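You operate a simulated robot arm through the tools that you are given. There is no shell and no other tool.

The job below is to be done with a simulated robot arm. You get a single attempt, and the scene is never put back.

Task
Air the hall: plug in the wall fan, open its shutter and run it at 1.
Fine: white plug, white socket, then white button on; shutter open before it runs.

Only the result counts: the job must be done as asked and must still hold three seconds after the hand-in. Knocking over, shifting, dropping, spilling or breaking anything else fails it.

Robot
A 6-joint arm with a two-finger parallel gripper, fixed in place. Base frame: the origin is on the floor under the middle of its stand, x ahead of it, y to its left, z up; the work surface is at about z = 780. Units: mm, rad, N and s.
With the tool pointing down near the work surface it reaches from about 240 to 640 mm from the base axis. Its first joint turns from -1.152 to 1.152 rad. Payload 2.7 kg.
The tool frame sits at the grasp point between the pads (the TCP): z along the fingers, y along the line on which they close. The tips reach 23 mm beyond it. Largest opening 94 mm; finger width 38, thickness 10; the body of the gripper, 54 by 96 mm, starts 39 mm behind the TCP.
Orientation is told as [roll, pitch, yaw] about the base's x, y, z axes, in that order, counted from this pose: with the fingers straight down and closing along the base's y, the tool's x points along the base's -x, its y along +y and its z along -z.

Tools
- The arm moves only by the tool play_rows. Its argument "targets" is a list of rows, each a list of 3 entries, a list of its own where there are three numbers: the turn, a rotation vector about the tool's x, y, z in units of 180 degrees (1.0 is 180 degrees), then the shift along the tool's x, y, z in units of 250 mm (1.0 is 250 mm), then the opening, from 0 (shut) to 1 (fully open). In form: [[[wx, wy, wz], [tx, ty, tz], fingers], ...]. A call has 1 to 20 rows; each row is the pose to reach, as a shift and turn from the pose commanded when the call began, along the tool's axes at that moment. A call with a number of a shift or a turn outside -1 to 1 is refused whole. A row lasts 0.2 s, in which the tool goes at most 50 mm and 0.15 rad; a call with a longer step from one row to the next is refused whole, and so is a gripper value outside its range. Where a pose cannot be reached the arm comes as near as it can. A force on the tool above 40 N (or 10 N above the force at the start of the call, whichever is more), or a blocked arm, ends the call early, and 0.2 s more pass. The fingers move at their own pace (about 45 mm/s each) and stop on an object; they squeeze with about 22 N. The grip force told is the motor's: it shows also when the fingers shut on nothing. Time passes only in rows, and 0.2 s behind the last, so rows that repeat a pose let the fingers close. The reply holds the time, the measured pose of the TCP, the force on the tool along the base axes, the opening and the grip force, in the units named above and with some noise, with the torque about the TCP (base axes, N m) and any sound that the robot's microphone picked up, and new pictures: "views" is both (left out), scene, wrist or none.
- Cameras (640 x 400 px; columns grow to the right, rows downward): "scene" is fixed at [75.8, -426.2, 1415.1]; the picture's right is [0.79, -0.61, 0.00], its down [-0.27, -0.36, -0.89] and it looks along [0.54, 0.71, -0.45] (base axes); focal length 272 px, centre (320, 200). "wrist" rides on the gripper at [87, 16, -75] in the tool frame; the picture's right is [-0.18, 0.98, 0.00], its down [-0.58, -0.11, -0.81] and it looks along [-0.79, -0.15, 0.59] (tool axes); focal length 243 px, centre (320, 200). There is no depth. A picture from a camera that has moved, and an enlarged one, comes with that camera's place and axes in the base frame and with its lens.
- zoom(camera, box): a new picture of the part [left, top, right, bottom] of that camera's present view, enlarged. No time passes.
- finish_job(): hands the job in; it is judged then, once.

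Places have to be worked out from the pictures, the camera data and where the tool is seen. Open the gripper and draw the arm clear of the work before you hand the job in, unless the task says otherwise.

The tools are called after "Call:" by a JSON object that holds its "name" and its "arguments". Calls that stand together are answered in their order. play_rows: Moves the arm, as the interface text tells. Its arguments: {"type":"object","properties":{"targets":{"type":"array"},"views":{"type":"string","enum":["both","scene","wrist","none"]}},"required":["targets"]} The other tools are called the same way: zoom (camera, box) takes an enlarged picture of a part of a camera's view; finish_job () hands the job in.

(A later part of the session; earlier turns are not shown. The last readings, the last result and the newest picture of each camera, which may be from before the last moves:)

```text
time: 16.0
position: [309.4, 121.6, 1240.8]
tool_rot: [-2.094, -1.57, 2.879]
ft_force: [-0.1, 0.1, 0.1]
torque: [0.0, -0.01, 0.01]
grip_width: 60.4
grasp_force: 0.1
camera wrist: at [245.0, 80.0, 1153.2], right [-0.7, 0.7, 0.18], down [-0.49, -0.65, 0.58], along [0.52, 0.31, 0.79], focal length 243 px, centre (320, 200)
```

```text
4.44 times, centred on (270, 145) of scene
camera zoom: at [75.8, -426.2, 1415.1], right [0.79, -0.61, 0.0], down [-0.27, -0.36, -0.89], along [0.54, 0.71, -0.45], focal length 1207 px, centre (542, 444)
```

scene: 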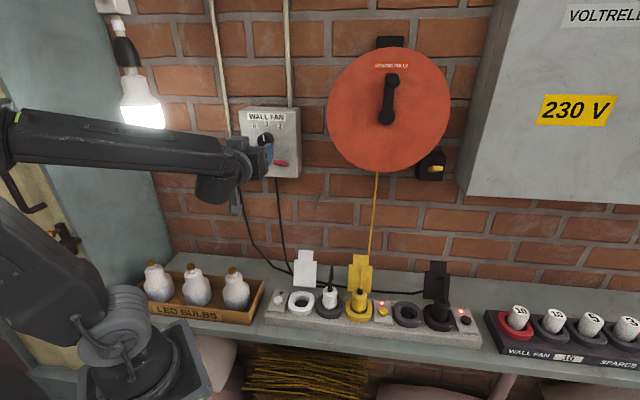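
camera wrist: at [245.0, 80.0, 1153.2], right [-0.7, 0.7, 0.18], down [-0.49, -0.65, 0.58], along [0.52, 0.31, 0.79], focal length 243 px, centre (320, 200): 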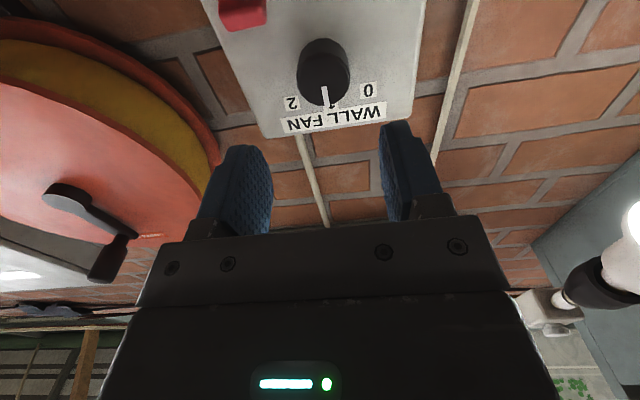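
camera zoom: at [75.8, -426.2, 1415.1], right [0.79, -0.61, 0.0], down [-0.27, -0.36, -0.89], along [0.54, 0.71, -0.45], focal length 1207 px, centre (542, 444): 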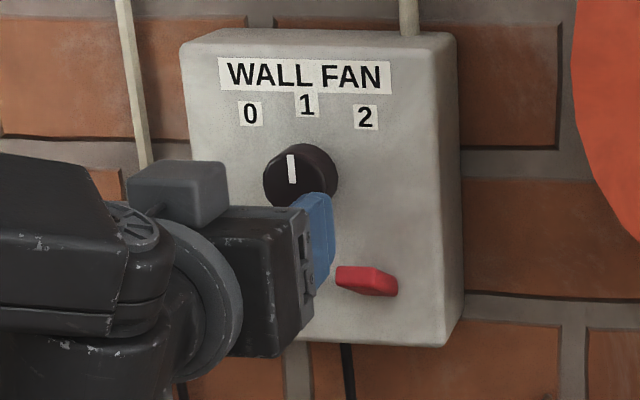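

The pointer is on 1 and the lever is up. Now I swing the tool back to pointing down and move to a viewing pose in front of and above the sockets (n≈200, s≈275, z≈1010).

Call:
{"name": "play_rows", "arguments": {"targets": [[[0, 0.042, 0], [0.077, -0.047, -0.035], 0.64], [[0, 0.083, 0], [0.153, -0.095, -0.07], 0.64], [[0, 0.125, 0], [0.23, -0.142, -0.105], 0.64], [[0, 0.167, 0], [0.307, -0.189, -0.14], 0.64], [[0, 0.208, 0], [0.383, -0.237, -0.175], 0.64], [[0, 0.25, 0], [0.46, -0.284, -0.21], 0.64], [[0, 0.292, 0], [0.537, -0.331, -0.245], 0.64], [[0, 0.333, 0], [0.613, -0.379, -0.28], 0.64], [[0, 0.375, 0], [0.69, -0.426, -0.315], 0.64], [[0, 0.417, 0], [0.767, -0.473, -0.35], 0.64], [[0, 0.458, 0], [0.843, -0.521, -0.385], 0.64], [[0, 0.5, 0], [0.92, -0.568, -0.42], 0.64], [[0, 0.5, 0], [0.92, -0.568, -0.42], 0.64]], "views": "both"}}

Call:
{"name": "zoom", "arguments": {"camera": "wrist", "box": [200, 0, 520, 200]}}

```text
time: 18.8
position: [333.8, -51.4, 1011.1]
tool_rot: [-0.002, 0.0, 0.783]
ft_force: [-0.7, 0.4, -0.4]
torque: [-0.03, 0.02, 0.02]
grip_width: 60.3
grasp_force: 0.1
camera wrist: at [262.0, -101.9, 1085.3], right [-0.56, 0.83, 0.0], down [0.49, 0.34, 0.81], along [0.67, 0.45, -0.59], focal length 243 px, centre (320, 200)
```

scene: 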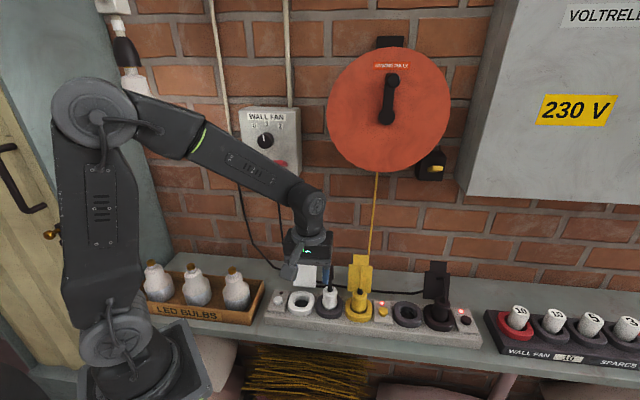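
wrist: 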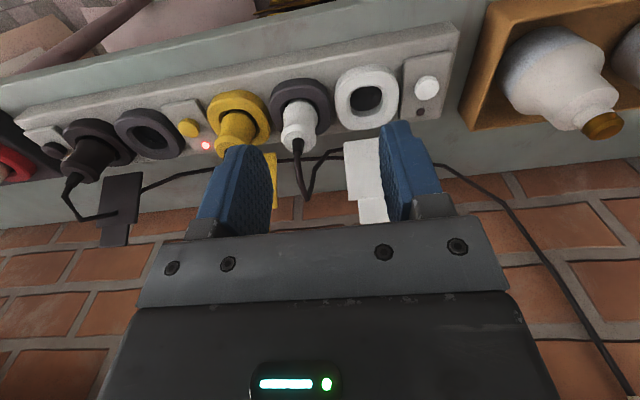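

```text
2.00 times, centred on (360, 100) of wrist
camera zoom: at [262.0, -101.9, 1085.3], right [-0.56, 0.83, 0.0], down [0.49, 0.34, 0.81], along [0.67, 0.45, -0.59], focal length 485 px, centre (240, 400)
```

zoom: 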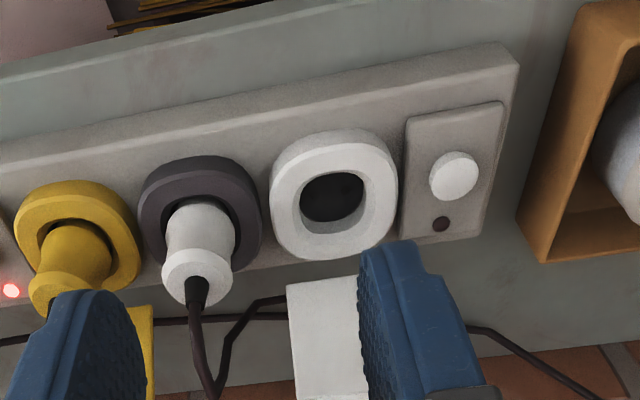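

I now have a good view of the sockets from the robot side. I zoom in from both cameras to fix the ring centres and heights precisely.

Call:
{"name": "zoom", "arguments": {"camera": "wrist", "box": [320, 50, 420, 140]}}

Call:
{"name": "zoom", "arguments": {"camera": "wrist", "box": [260, 60, 350, 170]}}

Call:
{"name": "zoom", "arguments": {"camera": "scene", "box": [265, 275, 345, 325]}}

Call:
{"name": "zoom", "arguments": {"camera": "scene", "box": [280, 190, 400, 320]}}

```text
4.44 times, centred on (370, 95) of wrist
camera zoom: at [262.0, -101.9, 1085.3], right [-0.56, 0.83, 0.0], down [0.49, 0.34, 0.81], along [0.67, 0.45, -0.59], focal length 1078 px, centre (98, 667)
```

zoom: 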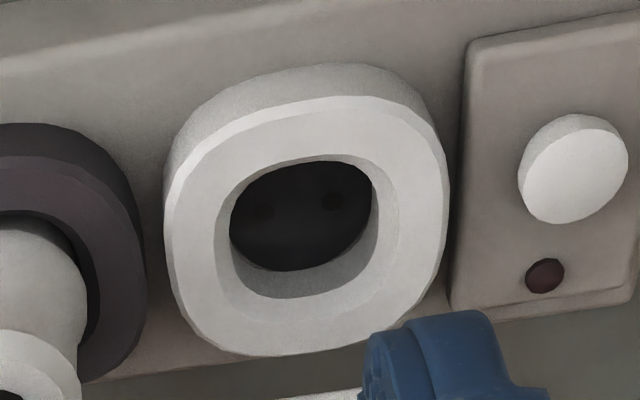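

```text
3.64 times, centred on (305, 115) of wrist
camera zoom: at [262.0, -101.9, 1085.3], right [-0.56, 0.83, 0.0], down [0.49, 0.34, 0.81], along [0.67, 0.45, -0.59], focal length 882 px, centre (374, 509)
```

zoom: 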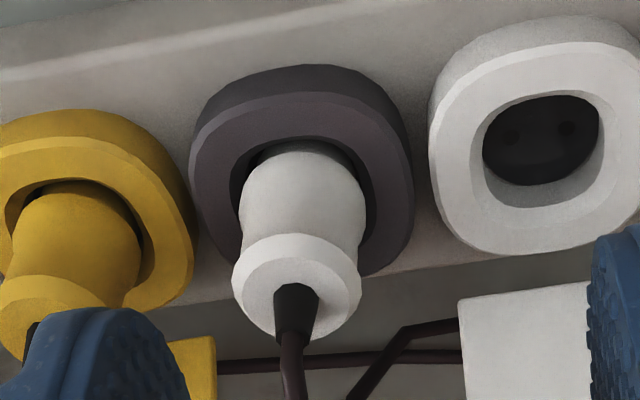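

```text
8.00 times, centred on (305, 300) of scene
camera zoom: at [75.8, -426.2, 1415.1], right [0.79, -0.61, 0.0], down [-0.27, -0.36, -0.89], along [0.54, 0.71, -0.45], focal length 2172 px, centre (440, -600)
```

zoom: 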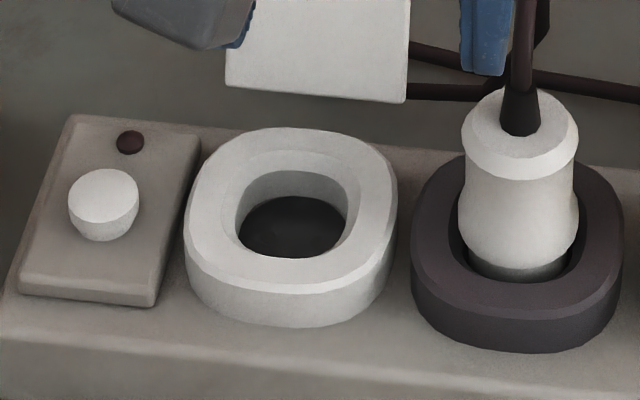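

```text
3.08 times, centred on (340, 255) of scene
camera zoom: at [75.8, -426.2, 1415.1], right [0.79, -0.61, 0.0], down [-0.27, -0.36, -0.89], along [0.54, 0.71, -0.45], focal length 836 px, centre (258, 31)
```

zoom: 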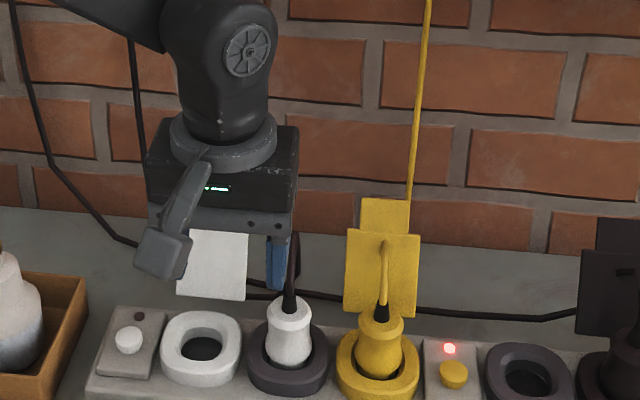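

Triangulating both views: the white ring's top centre is at about s=235, n=271, z≈840; the dark ring with the white plug is at s≈312, n≈271 (pitch ≈77 mm), with the plug top at z≈891. I move to directly above the plug at z≈1000 and verify alignment.

Call:
{"name": "play_rows", "arguments": {"targets": [[[0, 0, 0], [-0.1, -0.055, 0.015], 0.64], [[0, 0, 0], [-0.2, -0.11, 0.03], 0.64], [[0, 0, 0], [-0.285, -0.158, 0.044], 0.64], [[0, 0, 0], [-0.285, -0.158, 0.044], 0.64]], "views": "both"}}

Call:
{"name": "zoom", "arguments": {"camera": "scene", "box": [280, 220, 400, 320]}}

Call:
{"name": "zoom", "arguments": {"camera": "wrist", "box": [220, 0, 420, 160]}}

```text
time: 19.8
position: [414.0, -29.6, 999.2]
tool_rot: [-0.001, -0.002, 0.783]
ft_force: [0.4, -0.4, 0.0]
torque: [-0.02, -0.01, 0.0]
grip_width: 60.3
grasp_force: 0.1
camera wrist: at [341.9, -80.3, 1073.3], right [-0.56, 0.83, 0.0], down [0.49, 0.33, 0.81], along [0.67, 0.46, -0.59], focal length 243 px, centre (320, 200)
```

scene: 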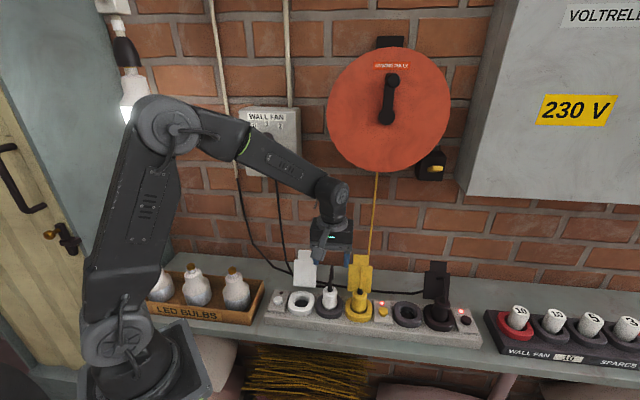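
wrist: 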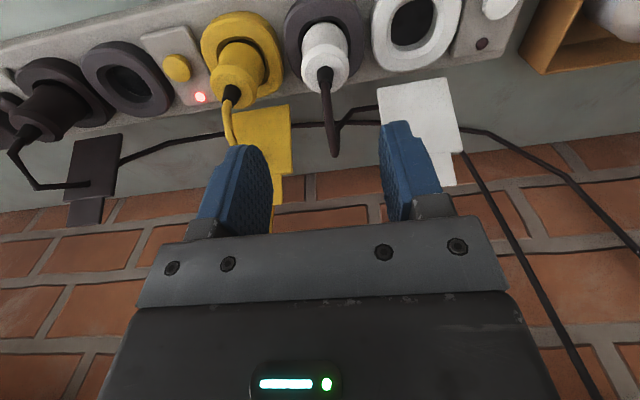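

```text
4.00 times, centred on (340, 270) of scene
camera zoom: at [75.8, -426.2, 1415.1], right [0.79, -0.61, 0.0], down [-0.27, -0.36, -0.89], along [0.54, 0.71, -0.45], focal length 1086 px, centre (240, -80)
```

zoom: 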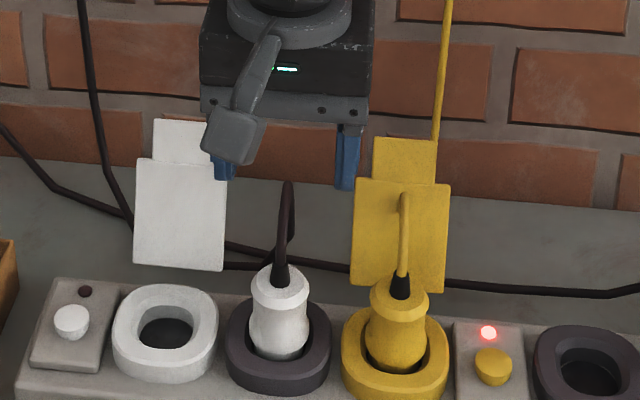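

```text
2.50 times, centred on (320, 80) of wrist
camera zoom: at [341.9, -80.3, 1073.3], right [-0.56, 0.83, 0.0], down [0.49, 0.33, 0.81], along [0.67, 0.46, -0.59], focal length 606 px, centre (320, 500)
```

zoom: 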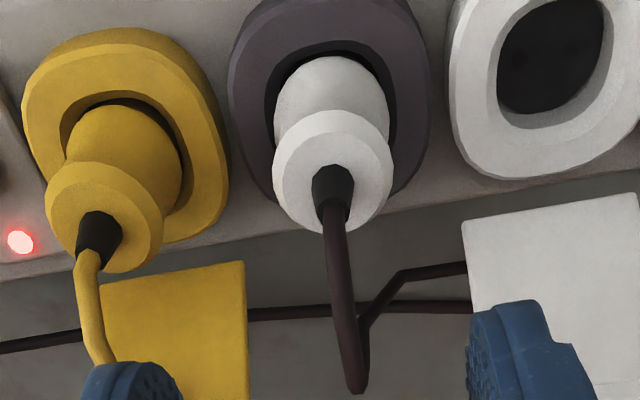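

The TCP is within ~2.5 mm of the plug axis (plug at about s=311, n=271). To keep the palm clear of the cable that arcs back towards the wall, I tilt the tool 20° (palm leaning to the robot side) while correcting the offset, and descend partway so the fingers straddle the plug's top.

Call:
{"name": "play_rows", "arguments": {"targets": [[[0, -0.037, 0], [0.003, 0.01, 0.05], 0.64], [[0, -0.074, 0], [0.003, 0.01, 0.12], 0.64], [[0, -0.111, 0], [0.003, 0.01, 0.2], 0.64], [[0, -0.111, 0], [0.003, 0.01, 0.27], 0.64], [[0, -0.111, 0], [0.003, 0.01, 0.33], 0.64], [[0, -0.111, 0], [0.003, 0.01, 0.38], 0.64], [[0, -0.111, 0], [0.003, 0.01, 0.4], 0.64]], "views": "both"}}

Call:
{"name": "zoom", "arguments": {"camera": "scene", "box": [280, 230, 390, 320]}}

Call:
{"name": "zoom", "arguments": {"camera": "wrist", "box": [200, 60, 440, 240]}}

```text
time: 21.4
position: [410.7, -27.7, 899.7]
tool_rot: [-0.002, -0.349, 0.786]
ft_force: [-0.3, -0.7, 0.8]
torque: [-0.01, 0.01, -0.02]
grip_width: 60.1
grasp_force: 0.1
camera wrist: at [323.9, -92.5, 939.3], right [-0.57, 0.82, 0.06], down [0.27, 0.11, 0.96], along [0.78, 0.56, -0.28], focal length 243 px, centre (320, 200)
```

scene: 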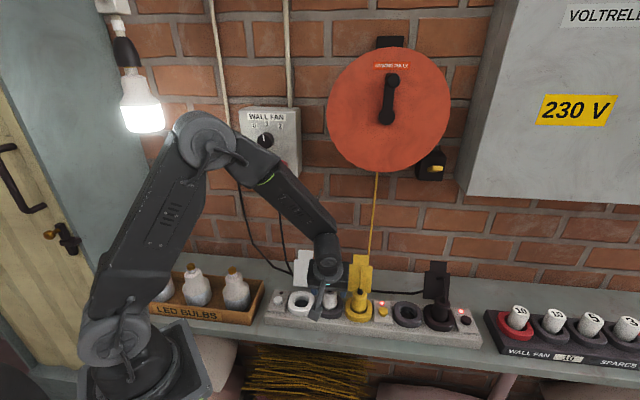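
wrist: 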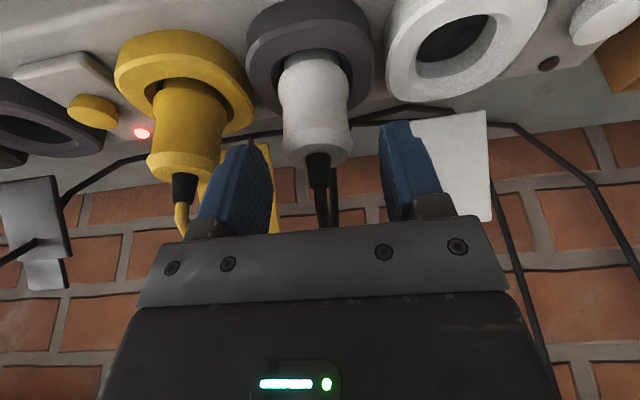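

```text
4.44 times, centred on (335, 275) of scene
camera zoom: at [75.8, -426.2, 1415.1], right [0.79, -0.61, 0.0], down [-0.27, -0.36, -0.89], along [0.54, 0.71, -0.45], focal length 1207 px, centre (253, -133)
```

zoom: 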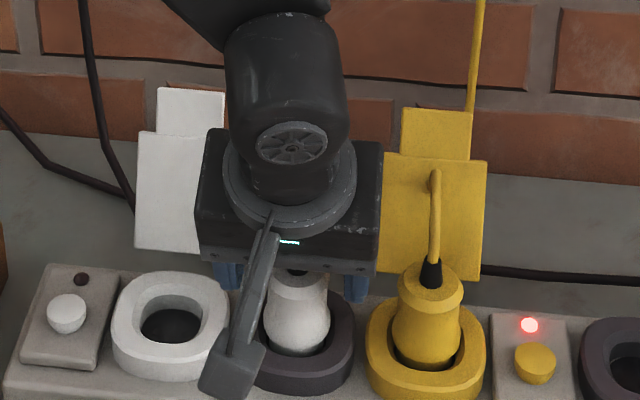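

```text
2.22 times, centred on (320, 150) of wrist
camera zoom: at [323.9, -92.5, 939.3], right [-0.57, 0.82, 0.06], down [0.27, 0.11, 0.96], along [0.78, 0.56, -0.28], focal length 539 px, centre (320, 311)
```

zoom: 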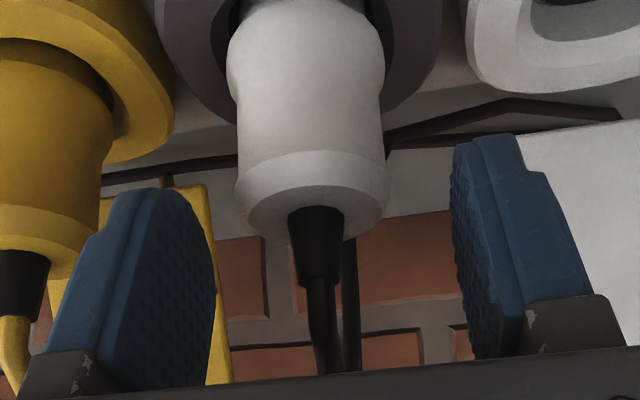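

The plug sits between the fingers, about 1.5 mm off in s. I correct that, descend the last 25 mm straight down, and close on the plug.

Call:
{"name": "play_rows", "arguments": {"targets": [[[0, 0, 0], [0.0114, -0.006, 0.0313], 0.64], [[0, 0, 0], [0.0228, -0.006, 0.0627], 0.64], [[0, 0, 0], [0.0342, -0.006, 0.094], 0.64], [[0, 0, 0], [0.0342, -0.006, 0.094], 0.64], [[0, 0, 0], [0.0342, -0.006, 0.094], 0.3], [[0, 0, 0], [0.0342, -0.006, 0.094], 0.2], [[0, 0, 0], [0.0342, -0.006, 0.094], 0.2], [[0, 0, 0], [0.0342, -0.006, 0.094], 0.2]], "views": "both"}}

Call:
{"name": "zoom", "arguments": {"camera": "scene", "box": [280, 230, 390, 320]}}

Call:
{"name": "zoom", "arguments": {"camera": "wrist", "box": [200, 60, 440, 240]}}

```text
time: 23.2
position: [411.2, -29.8, 874.8]
tool_rot: [-0.002, -0.348, 0.786]
ft_force: [0.4, -1.2, 0.5]
torque: [0.0, 0.04, 0.02]
grip_width: 37.1
grasp_force: 22.0
camera wrist: at [325.1, -93.5, 914.0], right [-0.57, 0.82, 0.06], down [0.27, 0.11, 0.96], along [0.78, 0.56, -0.28], focal length 243 px, centre (320, 200)
```

scene: 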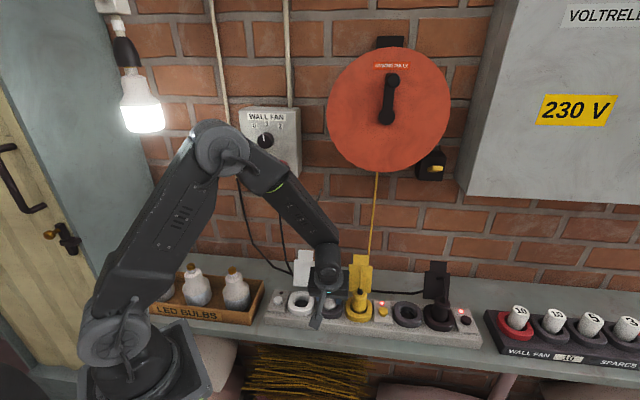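
wrist: 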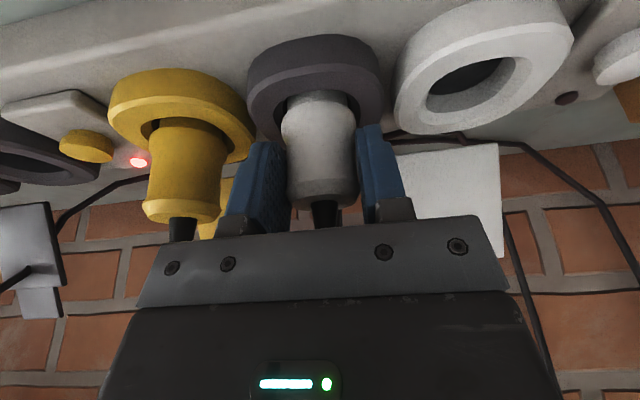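

```text
4.44 times, centred on (335, 275) of scene
camera zoom: at [75.8, -426.2, 1415.1], right [0.79, -0.61, 0.0], down [-0.27, -0.36, -0.89], along [0.54, 0.71, -0.45], focal length 1207 px, centre (253, -133)
```

zoom: 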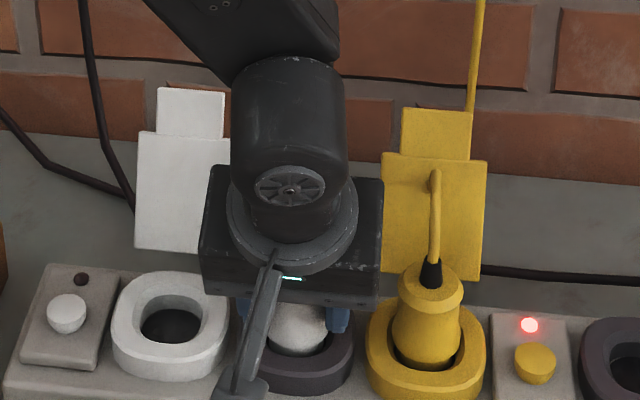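

```text
2.22 times, centred on (320, 150) of wrist
camera zoom: at [325.1, -93.5, 914.0], right [-0.57, 0.82, 0.06], down [0.27, 0.11, 0.96], along [0.78, 0.56, -0.28], focal length 539 px, centre (320, 311)
```

zoom: 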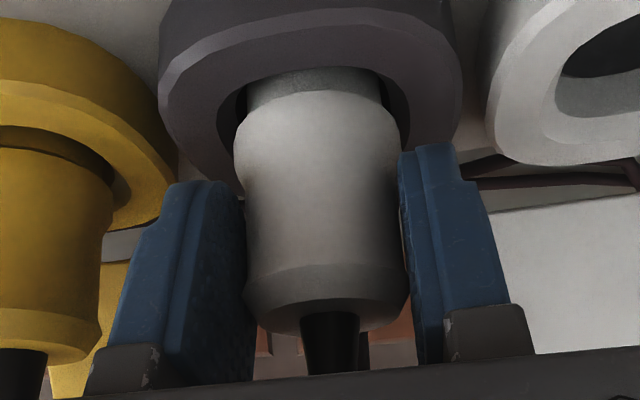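

The plug is gripped (37.1 mm) with hardly any side load. I pull it straight up about 60 mm.

Call:
{"name": "play_rows", "arguments": {"targets": [[[0, 0, 0], [-0.0055, 0, -0.015], 0.2], [[0, 0, 0], [-0.0109, 0, -0.03], 0.2], [[0, 0, 0], [-0.0164, 0, -0.045], 0.2], [[0, 0, 0], [-0.0218, 0, -0.06], 0.2], [[0, 0, 0], [-0.0328, 0, -0.09], 0.2], [[0, 0, 0], [-0.0437, 0, -0.12], 0.2], [[0, 0, 0], [-0.0546, 0, -0.15], 0.2], [[0, 0, 0], [-0.0684, 0, -0.188], 0.2], [[0, 0, 0], [-0.0821, 0, -0.2256], 0.2]], "views": "both"}}

Call:
{"name": "zoom", "arguments": {"camera": "scene", "box": [280, 220, 390, 320]}}

Call:
{"name": "zoom", "arguments": {"camera": "wrist", "box": [200, 40, 440, 220]}}

```text
time: 25.2
position: [413.6, -31.1, 933.9]
tool_rot: [-0.003, -0.35, 0.785]
ft_force: [0.3, -0.2, -0.1]
torque: [-0.04, 0.0, 0.02]
grip_width: 37.0
grasp_force: 22.0
camera wrist: at [326.5, -95.0, 974.7], right [-0.57, 0.82, 0.06], down [0.27, 0.11, 0.96], along [0.78, 0.56, -0.28], focal length 243 px, centre (320, 200)
```

scene: 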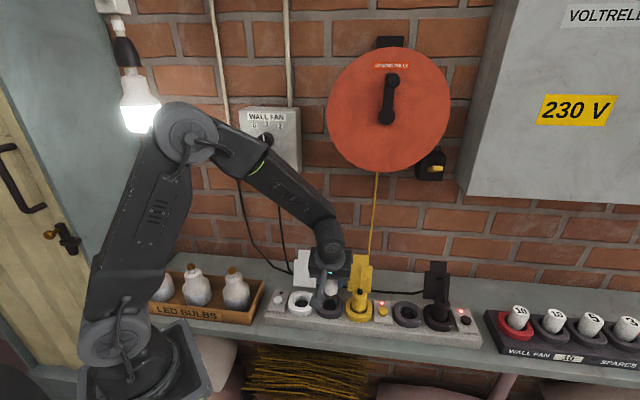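
wrist: 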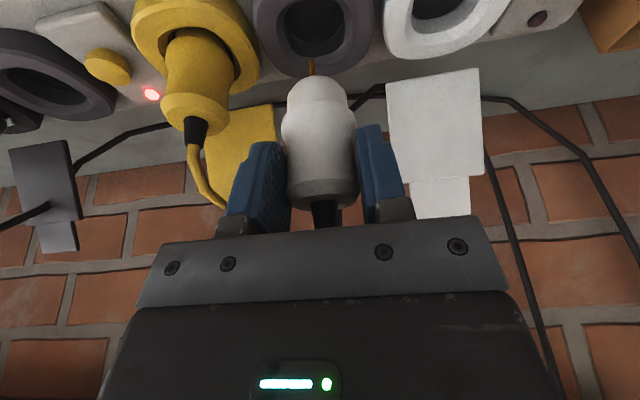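

```text
4.00 times, centred on (335, 270) of scene
camera zoom: at [75.8, -426.2, 1415.1], right [0.79, -0.61, 0.0], down [-0.27, -0.36, -0.89], along [0.54, 0.71, -0.45], focal length 1086 px, centre (260, -80)
```

zoom: 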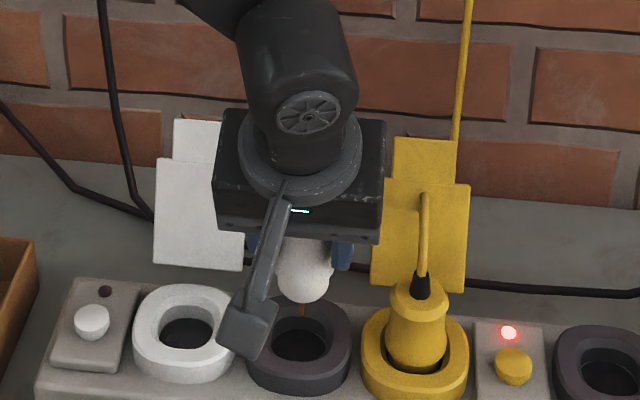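

```text
2.22 times, centred on (320, 130) of wrist
camera zoom: at [326.5, -95.0, 974.7], right [-0.57, 0.82, 0.06], down [0.27, 0.11, 0.96], along [0.78, 0.56, -0.28], focal length 539 px, centre (320, 356)
```

zoom: 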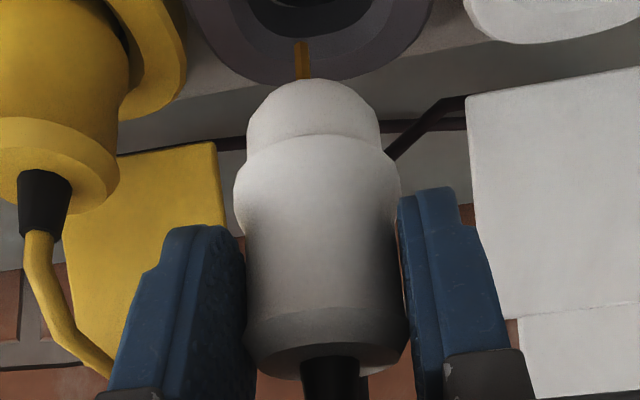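

The plug came out cleanly. I look closely at its pins and at the white socket's holes to be sure that orientation matches.

Call:
{"name": "zoom", "arguments": {"camera": "wrist", "box": [270, 40, 370, 120]}}

Call:
{"name": "zoom", "arguments": {"camera": "scene", "box": [285, 275, 365, 325]}}

Call:
{"name": "zoom", "arguments": {"camera": "wrist", "box": [250, 0, 530, 80]}}

```text
5.00 times, centred on (320, 80) of wrist
camera zoom: at [326.5, -95.0, 974.7], right [-0.57, 0.82, 0.06], down [0.27, 0.11, 0.96], along [0.78, 0.56, -0.28], focal length 1213 px, centre (320, 800)
```

zoom: 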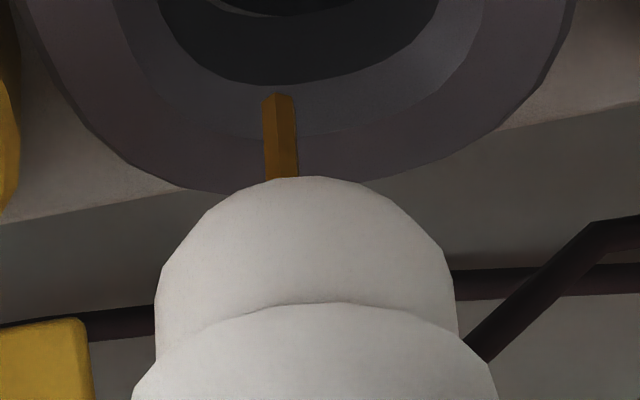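

```text
8.00 times, centred on (325, 300) of scene
camera zoom: at [75.8, -426.2, 1415.1], right [0.79, -0.61, 0.0], down [-0.27, -0.36, -0.89], along [0.54, 0.71, -0.45], focal length 2172 px, centre (280, -600)
```

zoom: 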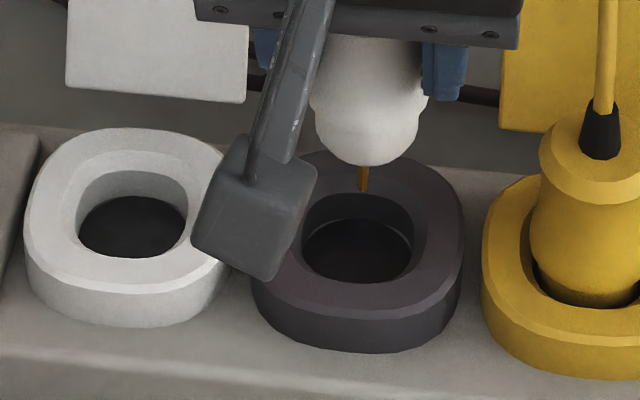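

```text
2.29 times, centred on (390, 40) of wrist
camera zoom: at [326.5, -95.0, 974.7], right [-0.57, 0.82, 0.06], down [0.27, 0.11, 0.96], along [0.78, 0.56, -0.28], focal length 555 px, centre (160, 566)
```

zoom: 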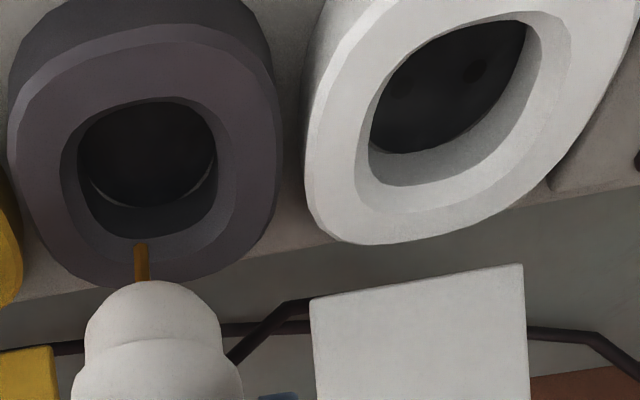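

Only one brass pin is visible from both cameras (which look roughly along n), so the pins may be spaced along n, while the white socket's holes looked spaced along s. I check this more closely.

Call:
{"name": "zoom", "arguments": {"camera": "wrist", "box": [400, 0, 480, 50]}}

Call:
{"name": "zoom", "arguments": {"camera": "wrist", "box": [280, 0, 350, 50]}}

Call:
{"name": "zoom", "arguments": {"camera": "wrist", "box": [298, 50, 328, 80]}}

Call:
{"name": "zoom", "arguments": {"camera": "scene", "box": [320, 285, 350, 305]}}

Call:
{"name": "zoom", "arguments": {"camera": "wrist", "box": [0, 40, 100, 120]}}

Call:
{"name": "zoom", "arguments": {"camera": "scene", "box": [285, 285, 315, 310]}}

```text
8.00 times, centred on (440, 25) of wrist
camera zoom: at [326.5, -95.0, 974.7], right [-0.57, 0.82, 0.06], down [0.27, 0.11, 0.96], along [0.78, 0.56, -0.28], focal length 1941 px, centre (-640, 1600)
```

zoom: 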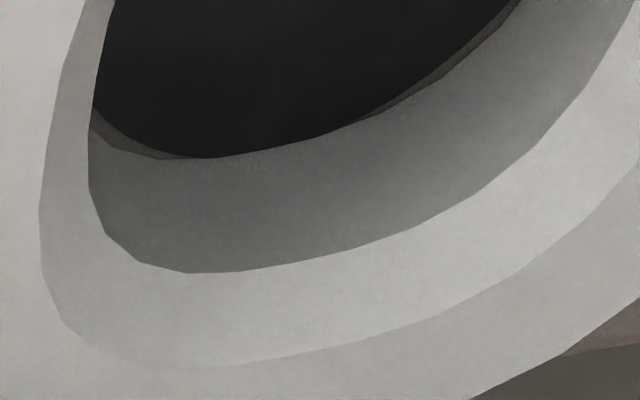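

```text
8.00 times, centred on (315, 25) of wrist
camera zoom: at [326.5, -95.0, 974.7], right [-0.57, 0.82, 0.06], down [0.27, 0.11, 0.96], along [0.78, 0.56, -0.28], focal length 1941 px, centre (360, 1600)
```

zoom: 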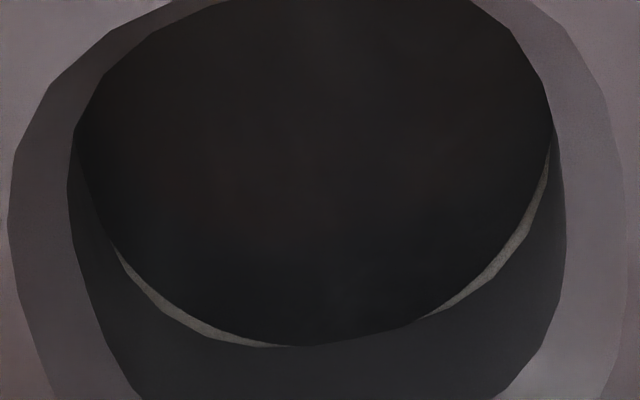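

```text
13.33 times, centred on (313, 65) of wrist
camera zoom: at [326.5, -95.0, 974.7], right [-0.57, 0.82, 0.06], down [0.27, 0.11, 0.96], along [0.78, 0.56, -0.28], focal length 3235 px, centre (413, 2000)
```

zoom: 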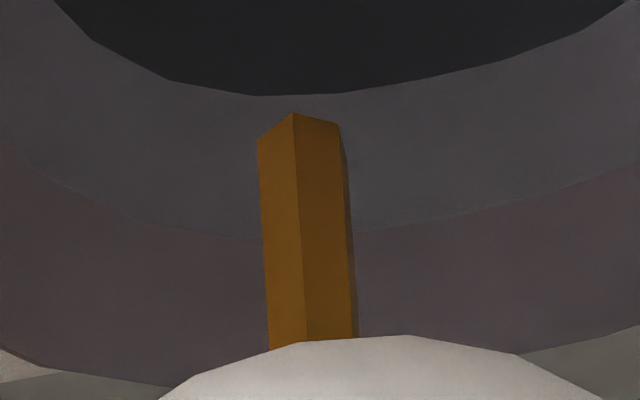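

```text
16.00 times, centred on (335, 295) of scene
camera zoom: at [75.8, -426.2, 1415.1], right [0.79, -0.61, 0.0], down [-0.27, -0.36, -0.89], along [0.54, 0.71, -0.45], focal length 4345 px, centre (80, -1320)
```

zoom: 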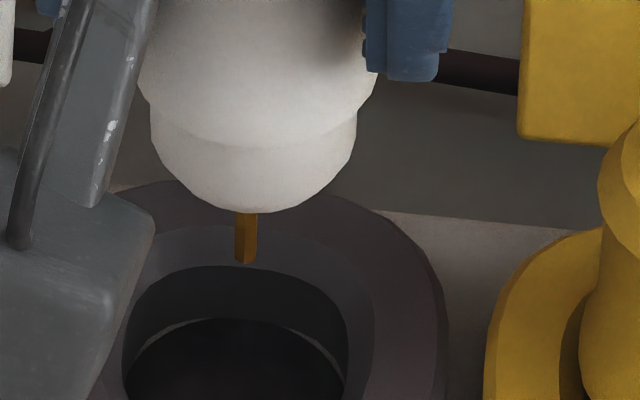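

```text
5.00 times, centred on (50, 80) of wrist
camera zoom: at [326.5, -95.0, 974.7], right [-0.57, 0.82, 0.06], down [0.27, 0.11, 0.96], along [0.78, 0.56, -0.28], focal length 1213 px, centre (1670, 800)
```

zoom: 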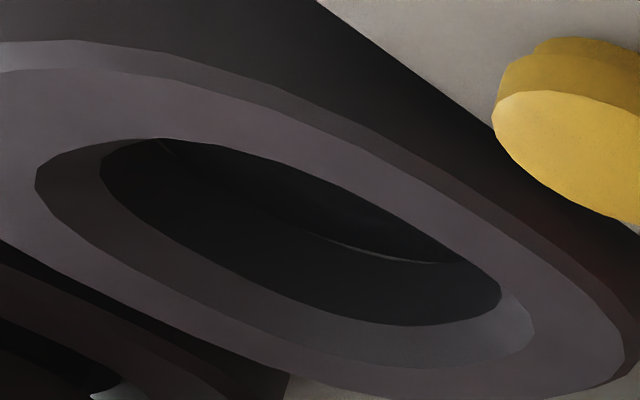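

```text
16.00 times, centred on (300, 298) of scene
camera zoom: at [75.8, -426.2, 1415.1], right [0.79, -0.61, 0.0], down [-0.27, -0.36, -0.89], along [0.54, 0.71, -0.45], focal length 4345 px, centre (640, -1360)
```

zoom: 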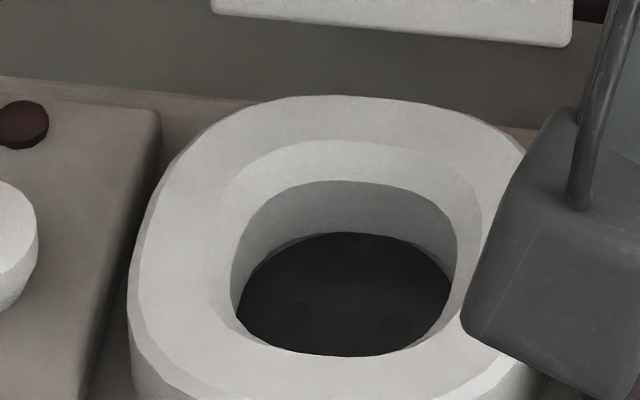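

The pins do sit along n (the near pin tip triangulates about 6–7 mm on the robot side of the axis), while the white socket's holes lie along s. So the plug must be turned 90°. I lift higher and shift over towards the white socket, then turn it in the air and watch the cable and the forces.

Call:
{"name": "play_rows", "arguments": {"targets": [[[0, 0, 0], [-0.034, 0, -0.094], 0.2], [[0, 0, 0], [-0.068, 0, -0.188], 0.2], [[0, 0, 0], [-0.082, 0.08, -0.2256], 0.2], [[0, 0, 0], [-0.082, 0.16, -0.2256], 0.2], [[0, 0, 0], [-0.082, 0.24, -0.2256], 0.2], [[0, 0, 0], [-0.082, 0.3072, -0.2256], 0.2]], "views": "both"}}

Call:
{"name": "zoom", "arguments": {"camera": "scene", "box": [240, 190, 380, 320]}}

```text
time: 26.6
position: [358.2, 24.8, 994.1]
tool_rot: [-0.001, -0.352, 0.785]
ft_force: [0.2, -0.3, -0.5]
torque: [-0.02, -0.01, -0.04]
grip_width: 36.9
grasp_force: 22.0
camera wrist: at [270.7, -39.5, 1033.6], right [-0.57, 0.82, 0.06], down [0.27, 0.11, 0.96], along [0.78, 0.56, -0.28], focal length 243 px, centre (320, 200)
```

scene: 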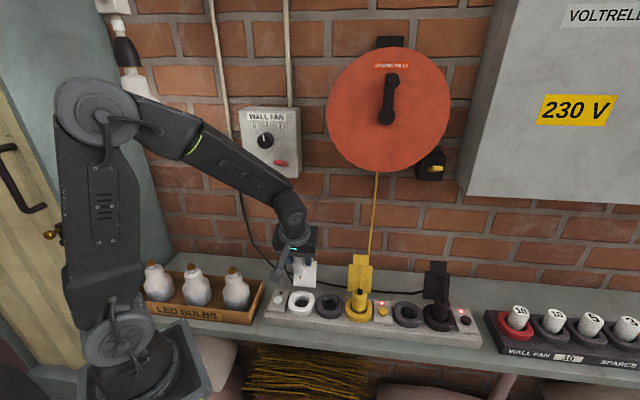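
wrist: 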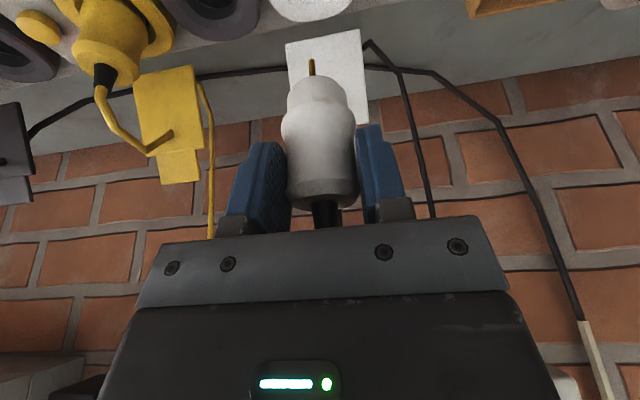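

```text
3.08 times, centred on (310, 255) of scene
camera zoom: at [75.8, -426.2, 1415.1], right [0.79, -0.61, 0.0], down [-0.27, -0.36, -0.89], along [0.54, 0.71, -0.45], focal length 836 px, centre (351, 31)
```

zoom: 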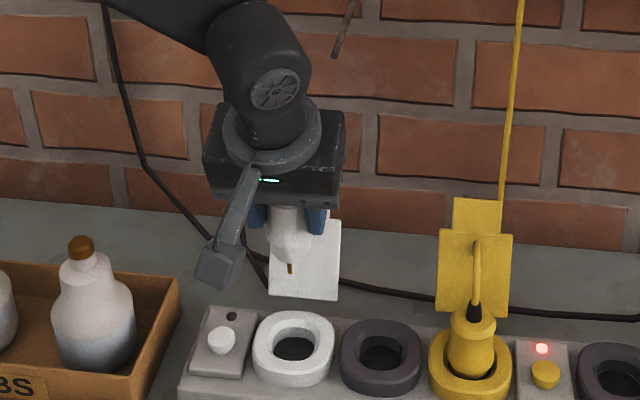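

Forces stay near zero with the plug held. Now I turn −90° about the vertical through the TCP, in the air.

Call:
{"name": "play_rows", "arguments": {"targets": [[[0.01425, 0, 0.03917], [0, 0, 0], 0.2], [[0.0285, 0, 0.07833], [0, 0, 0], 0.2], [[0.04275, 0, 0.1175], [0, 0, 0], 0.2], [[0.057, 0, 0.15667], [0, 0, 0], 0.2], [[0.07125, 0, 0.19583], [0, 0, 0], 0.2], [[0.0855, 0, 0.235], [0, 0, 0], 0.2], [[0.09975, 0, 0.27417], [0, 0, 0], 0.2], [[0.114, 0, 0.31333], [0, 0, 0], 0.2], [[0.12825, 0, 0.3525], [0, 0, 0], 0.2], [[0.1425, 0, 0.39167], [0, 0, 0], 0.2], [[0.15675, 0, 0.43083], [0, 0, 0], 0.2], [[0.171, 0, 0.4698], [0, 0, 0], 0.2]], "views": "both"}}

Call:
{"name": "zoom", "arguments": {"camera": "scene", "box": [240, 190, 380, 320]}}

Call:
{"name": "zoom", "arguments": {"camera": "wrist", "box": [200, 40, 440, 220]}}

```text
time: 29.2
position: [358.0, 24.6, 993.8]
tool_rot: [0.002, -0.351, -0.79]
ft_force: [-0.8, 0.1, 0.0]
torque: [0.0, 0.03, 0.02]
grip_width: 37.0
grasp_force: 22.6
camera wrist: at [294.1, 111.5, 1033.5], right [0.82, 0.57, 0.06], down [0.11, -0.27, 0.96], along [0.56, -0.78, -0.28], focal length 243 px, centre (320, 200)
```

scene: 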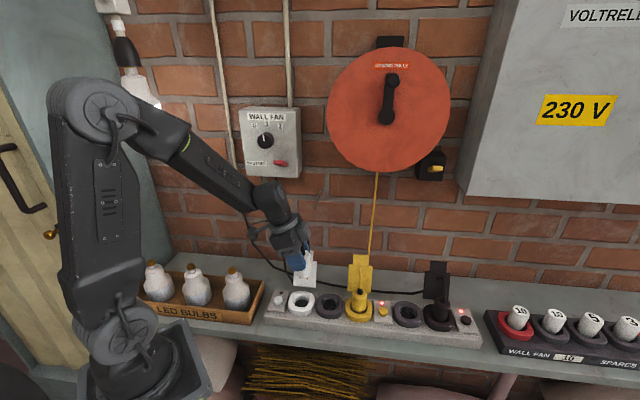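
wrist: 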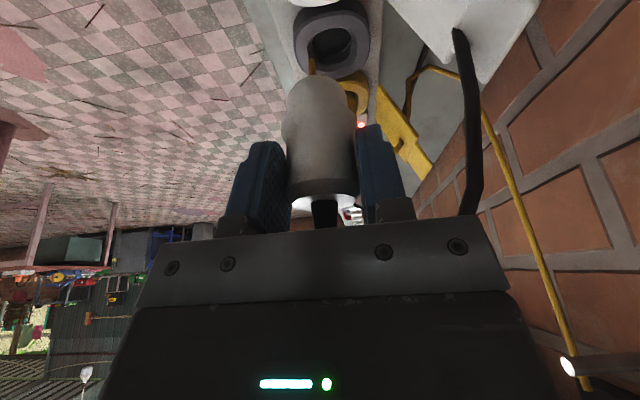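

```text
3.08 times, centred on (310, 255) of scene
camera zoom: at [75.8, -426.2, 1415.1], right [0.79, -0.61, 0.0], down [-0.28, -0.36, -0.89], along [0.54, 0.71, -0.45], focal length 836 px, centre (351, 31)
```

zoom: 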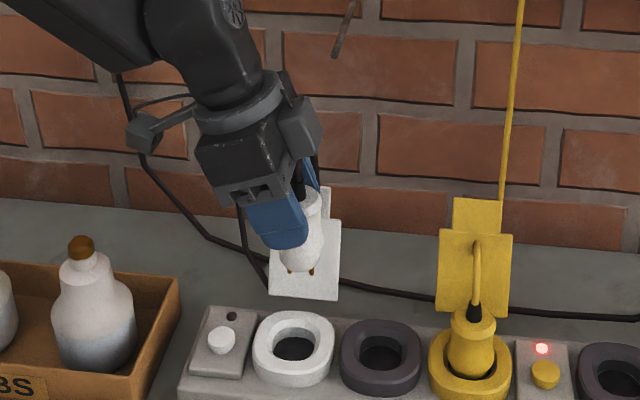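

```text
2.22 times, centred on (320, 130) of wrist
camera zoom: at [294.1, 111.5, 1033.5], right [0.82, 0.57, 0.06], down [0.11, -0.27, 0.96], along [0.56, -0.78, -0.28], focal length 539 px, centre (320, 356)
```

zoom: 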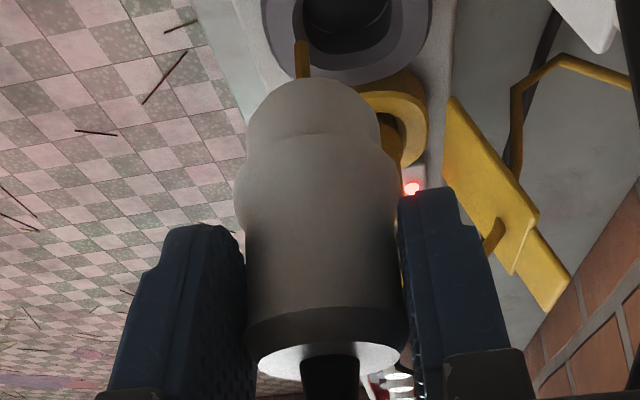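

The scene view now shows both pins side by side along s, so the plug matches the white socket's holes, and the force is zero, so the cable is not pulling. I lower so that the pin tips are just above the ring (TCP z≈917) for a precise alignment check.

Call:
{"name": "play_rows", "arguments": {"targets": [[[0, 0, 0], [0.035, 0, 0.0963], 0.2], [[0, 0, 0], [0.07, 0, 0.1926], 0.2], [[0, 0, 0], [0.09, 0, 0.2474], 0.2], [[0, 0, 0], [0.1053, 0, 0.2895], 0.2], [[0, 0, 0], [0.1053, 0, 0.2895], 0.2]], "views": "both"}}

Call:
{"name": "zoom", "arguments": {"camera": "scene", "box": [280, 270, 330, 320]}}

Call:
{"name": "zoom", "arguments": {"camera": "wrist", "box": [260, 20, 400, 130]}}

Call:
{"name": "zoom", "arguments": {"camera": "scene", "box": [220, 200, 380, 330]}}

```text
time: 30.4
position: [359.7, 27.4, 917.8]
tool_rot: [0.001, -0.351, -0.788]
ft_force: [0.3, -0.2, -0.9]
torque: [0.0, -0.02, -0.01]
grip_width: 37.1
grasp_force: 21.7
camera wrist: at [295.3, 112.4, 957.0], right [0.82, 0.57, 0.06], down [0.11, -0.27, 0.96], along [0.56, -0.78, -0.28], focal length 243 px, centre (320, 200)
```

scene: 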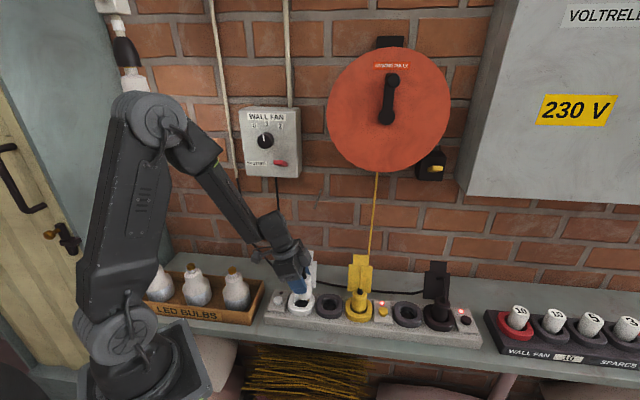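
wrist: 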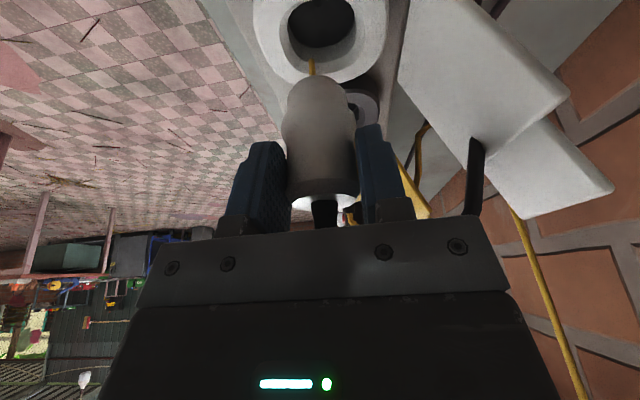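

```text
8.00 times, centred on (305, 295) of scene
camera zoom: at [75.8, -426.2, 1415.1], right [0.79, -0.61, 0.0], down [-0.27, -0.36, -0.89], along [0.54, 0.71, -0.45], focal length 2172 px, centre (440, -560)
```

zoom: 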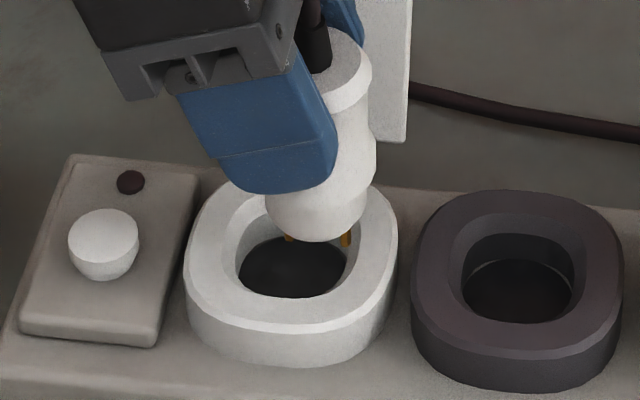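

```text
3.64 times, centred on (330, 75) of wrist
camera zoom: at [295.3, 112.4, 957.0], right [0.82, 0.57, 0.06], down [0.11, -0.27, 0.96], along [0.56, -0.78, -0.28], focal length 882 px, centre (284, 654)
```

zoom: 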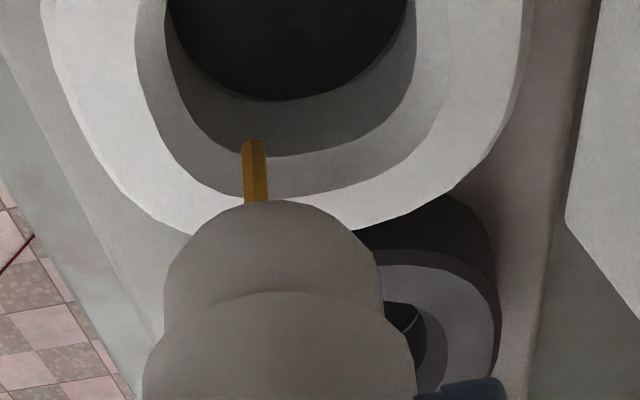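

```text
3.08 times, centred on (300, 265) of scene
camera zoom: at [75.8, -426.2, 1415.1], right [0.79, -0.61, 0.0], down [-0.27, -0.36, -0.89], along [0.54, 0.71, -0.45], focal length 836 px, centre (382, 0)
```

zoom: 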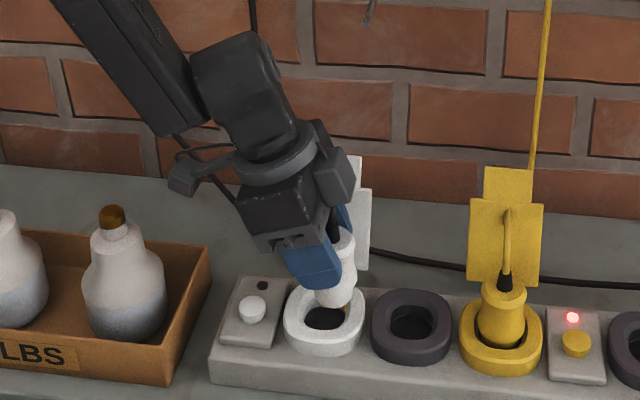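

The scene view shows both pins, but the plug axis is about 10 mm too far towards +s. The plug was gripped about 9–10 mm off the tool axis towards the wall, and the turn swung that offset round. I shift by Δs≈−10.6, Δn≈+9 at this height and look again.

Call:
{"name": "play_rows", "arguments": {"targets": [[[0, 0, 0], [0.02, 0.018, -0.0073], 0.2], [[0, 0, 0], [0.0399, 0.036, -0.0145], 0.2], [[0, 0, 0], [0.0399, 0.036, -0.0145], 0.2], [[0, 0, 0], [0.0399, 0.036, -0.0145], 0.2]], "views": "both"}}

Call:
{"name": "zoom", "arguments": {"camera": "scene", "box": [280, 275, 320, 315]}}

Call:
{"name": "zoom", "arguments": {"camera": "wrist", "box": [240, 0, 400, 100]}}

```text
time: 31.4
position: [357.7, 38.4, 917.0]
tool_rot: [0.002, -0.352, -0.786]
ft_force: [0.7, -0.5, -0.5]
torque: [-0.02, -0.01, 0.0]
grip_width: 36.8
grasp_force: 22.2
camera wrist: at [292.9, 125.3, 957.3], right [0.82, 0.57, 0.06], down [0.11, -0.27, 0.96], along [0.56, -0.77, -0.28], focal length 243 px, centre (320, 200)
```

scene: 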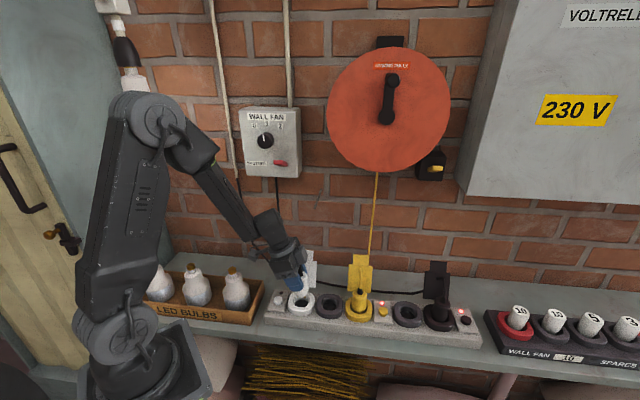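
wrist: 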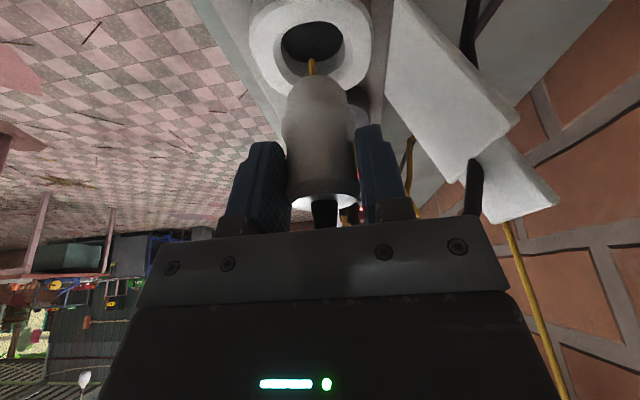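

```text
10.00 times, centred on (300, 295) of scene
camera zoom: at [75.8, -426.2, 1415.1], right [0.79, -0.61, 0.0], down [-0.27, -0.36, -0.89], along [0.54, 0.71, -0.45], focal length 2716 px, centre (520, -750)
```

zoom: 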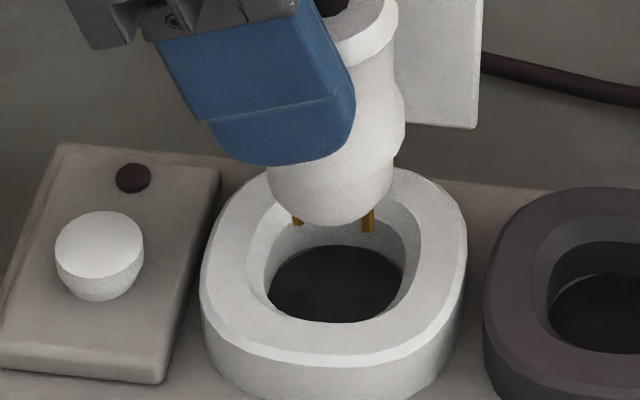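

```text
4.00 times, centred on (320, 50) of wrist
camera zoom: at [292.9, 125.3, 957.3], right [0.82, 0.57, 0.06], down [0.11, -0.27, 0.96], along [0.56, -0.77, -0.28], focal length 970 px, centre (320, 800)
```

zoom: 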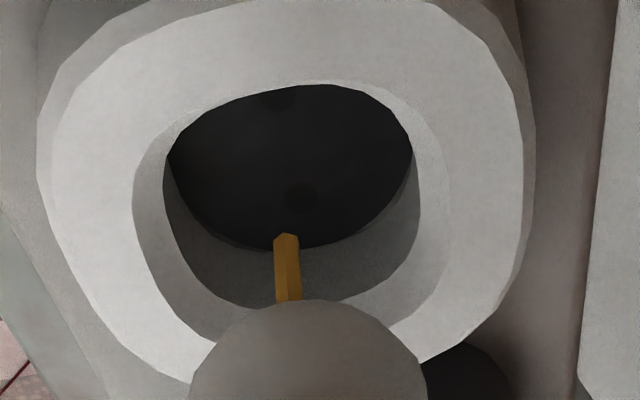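

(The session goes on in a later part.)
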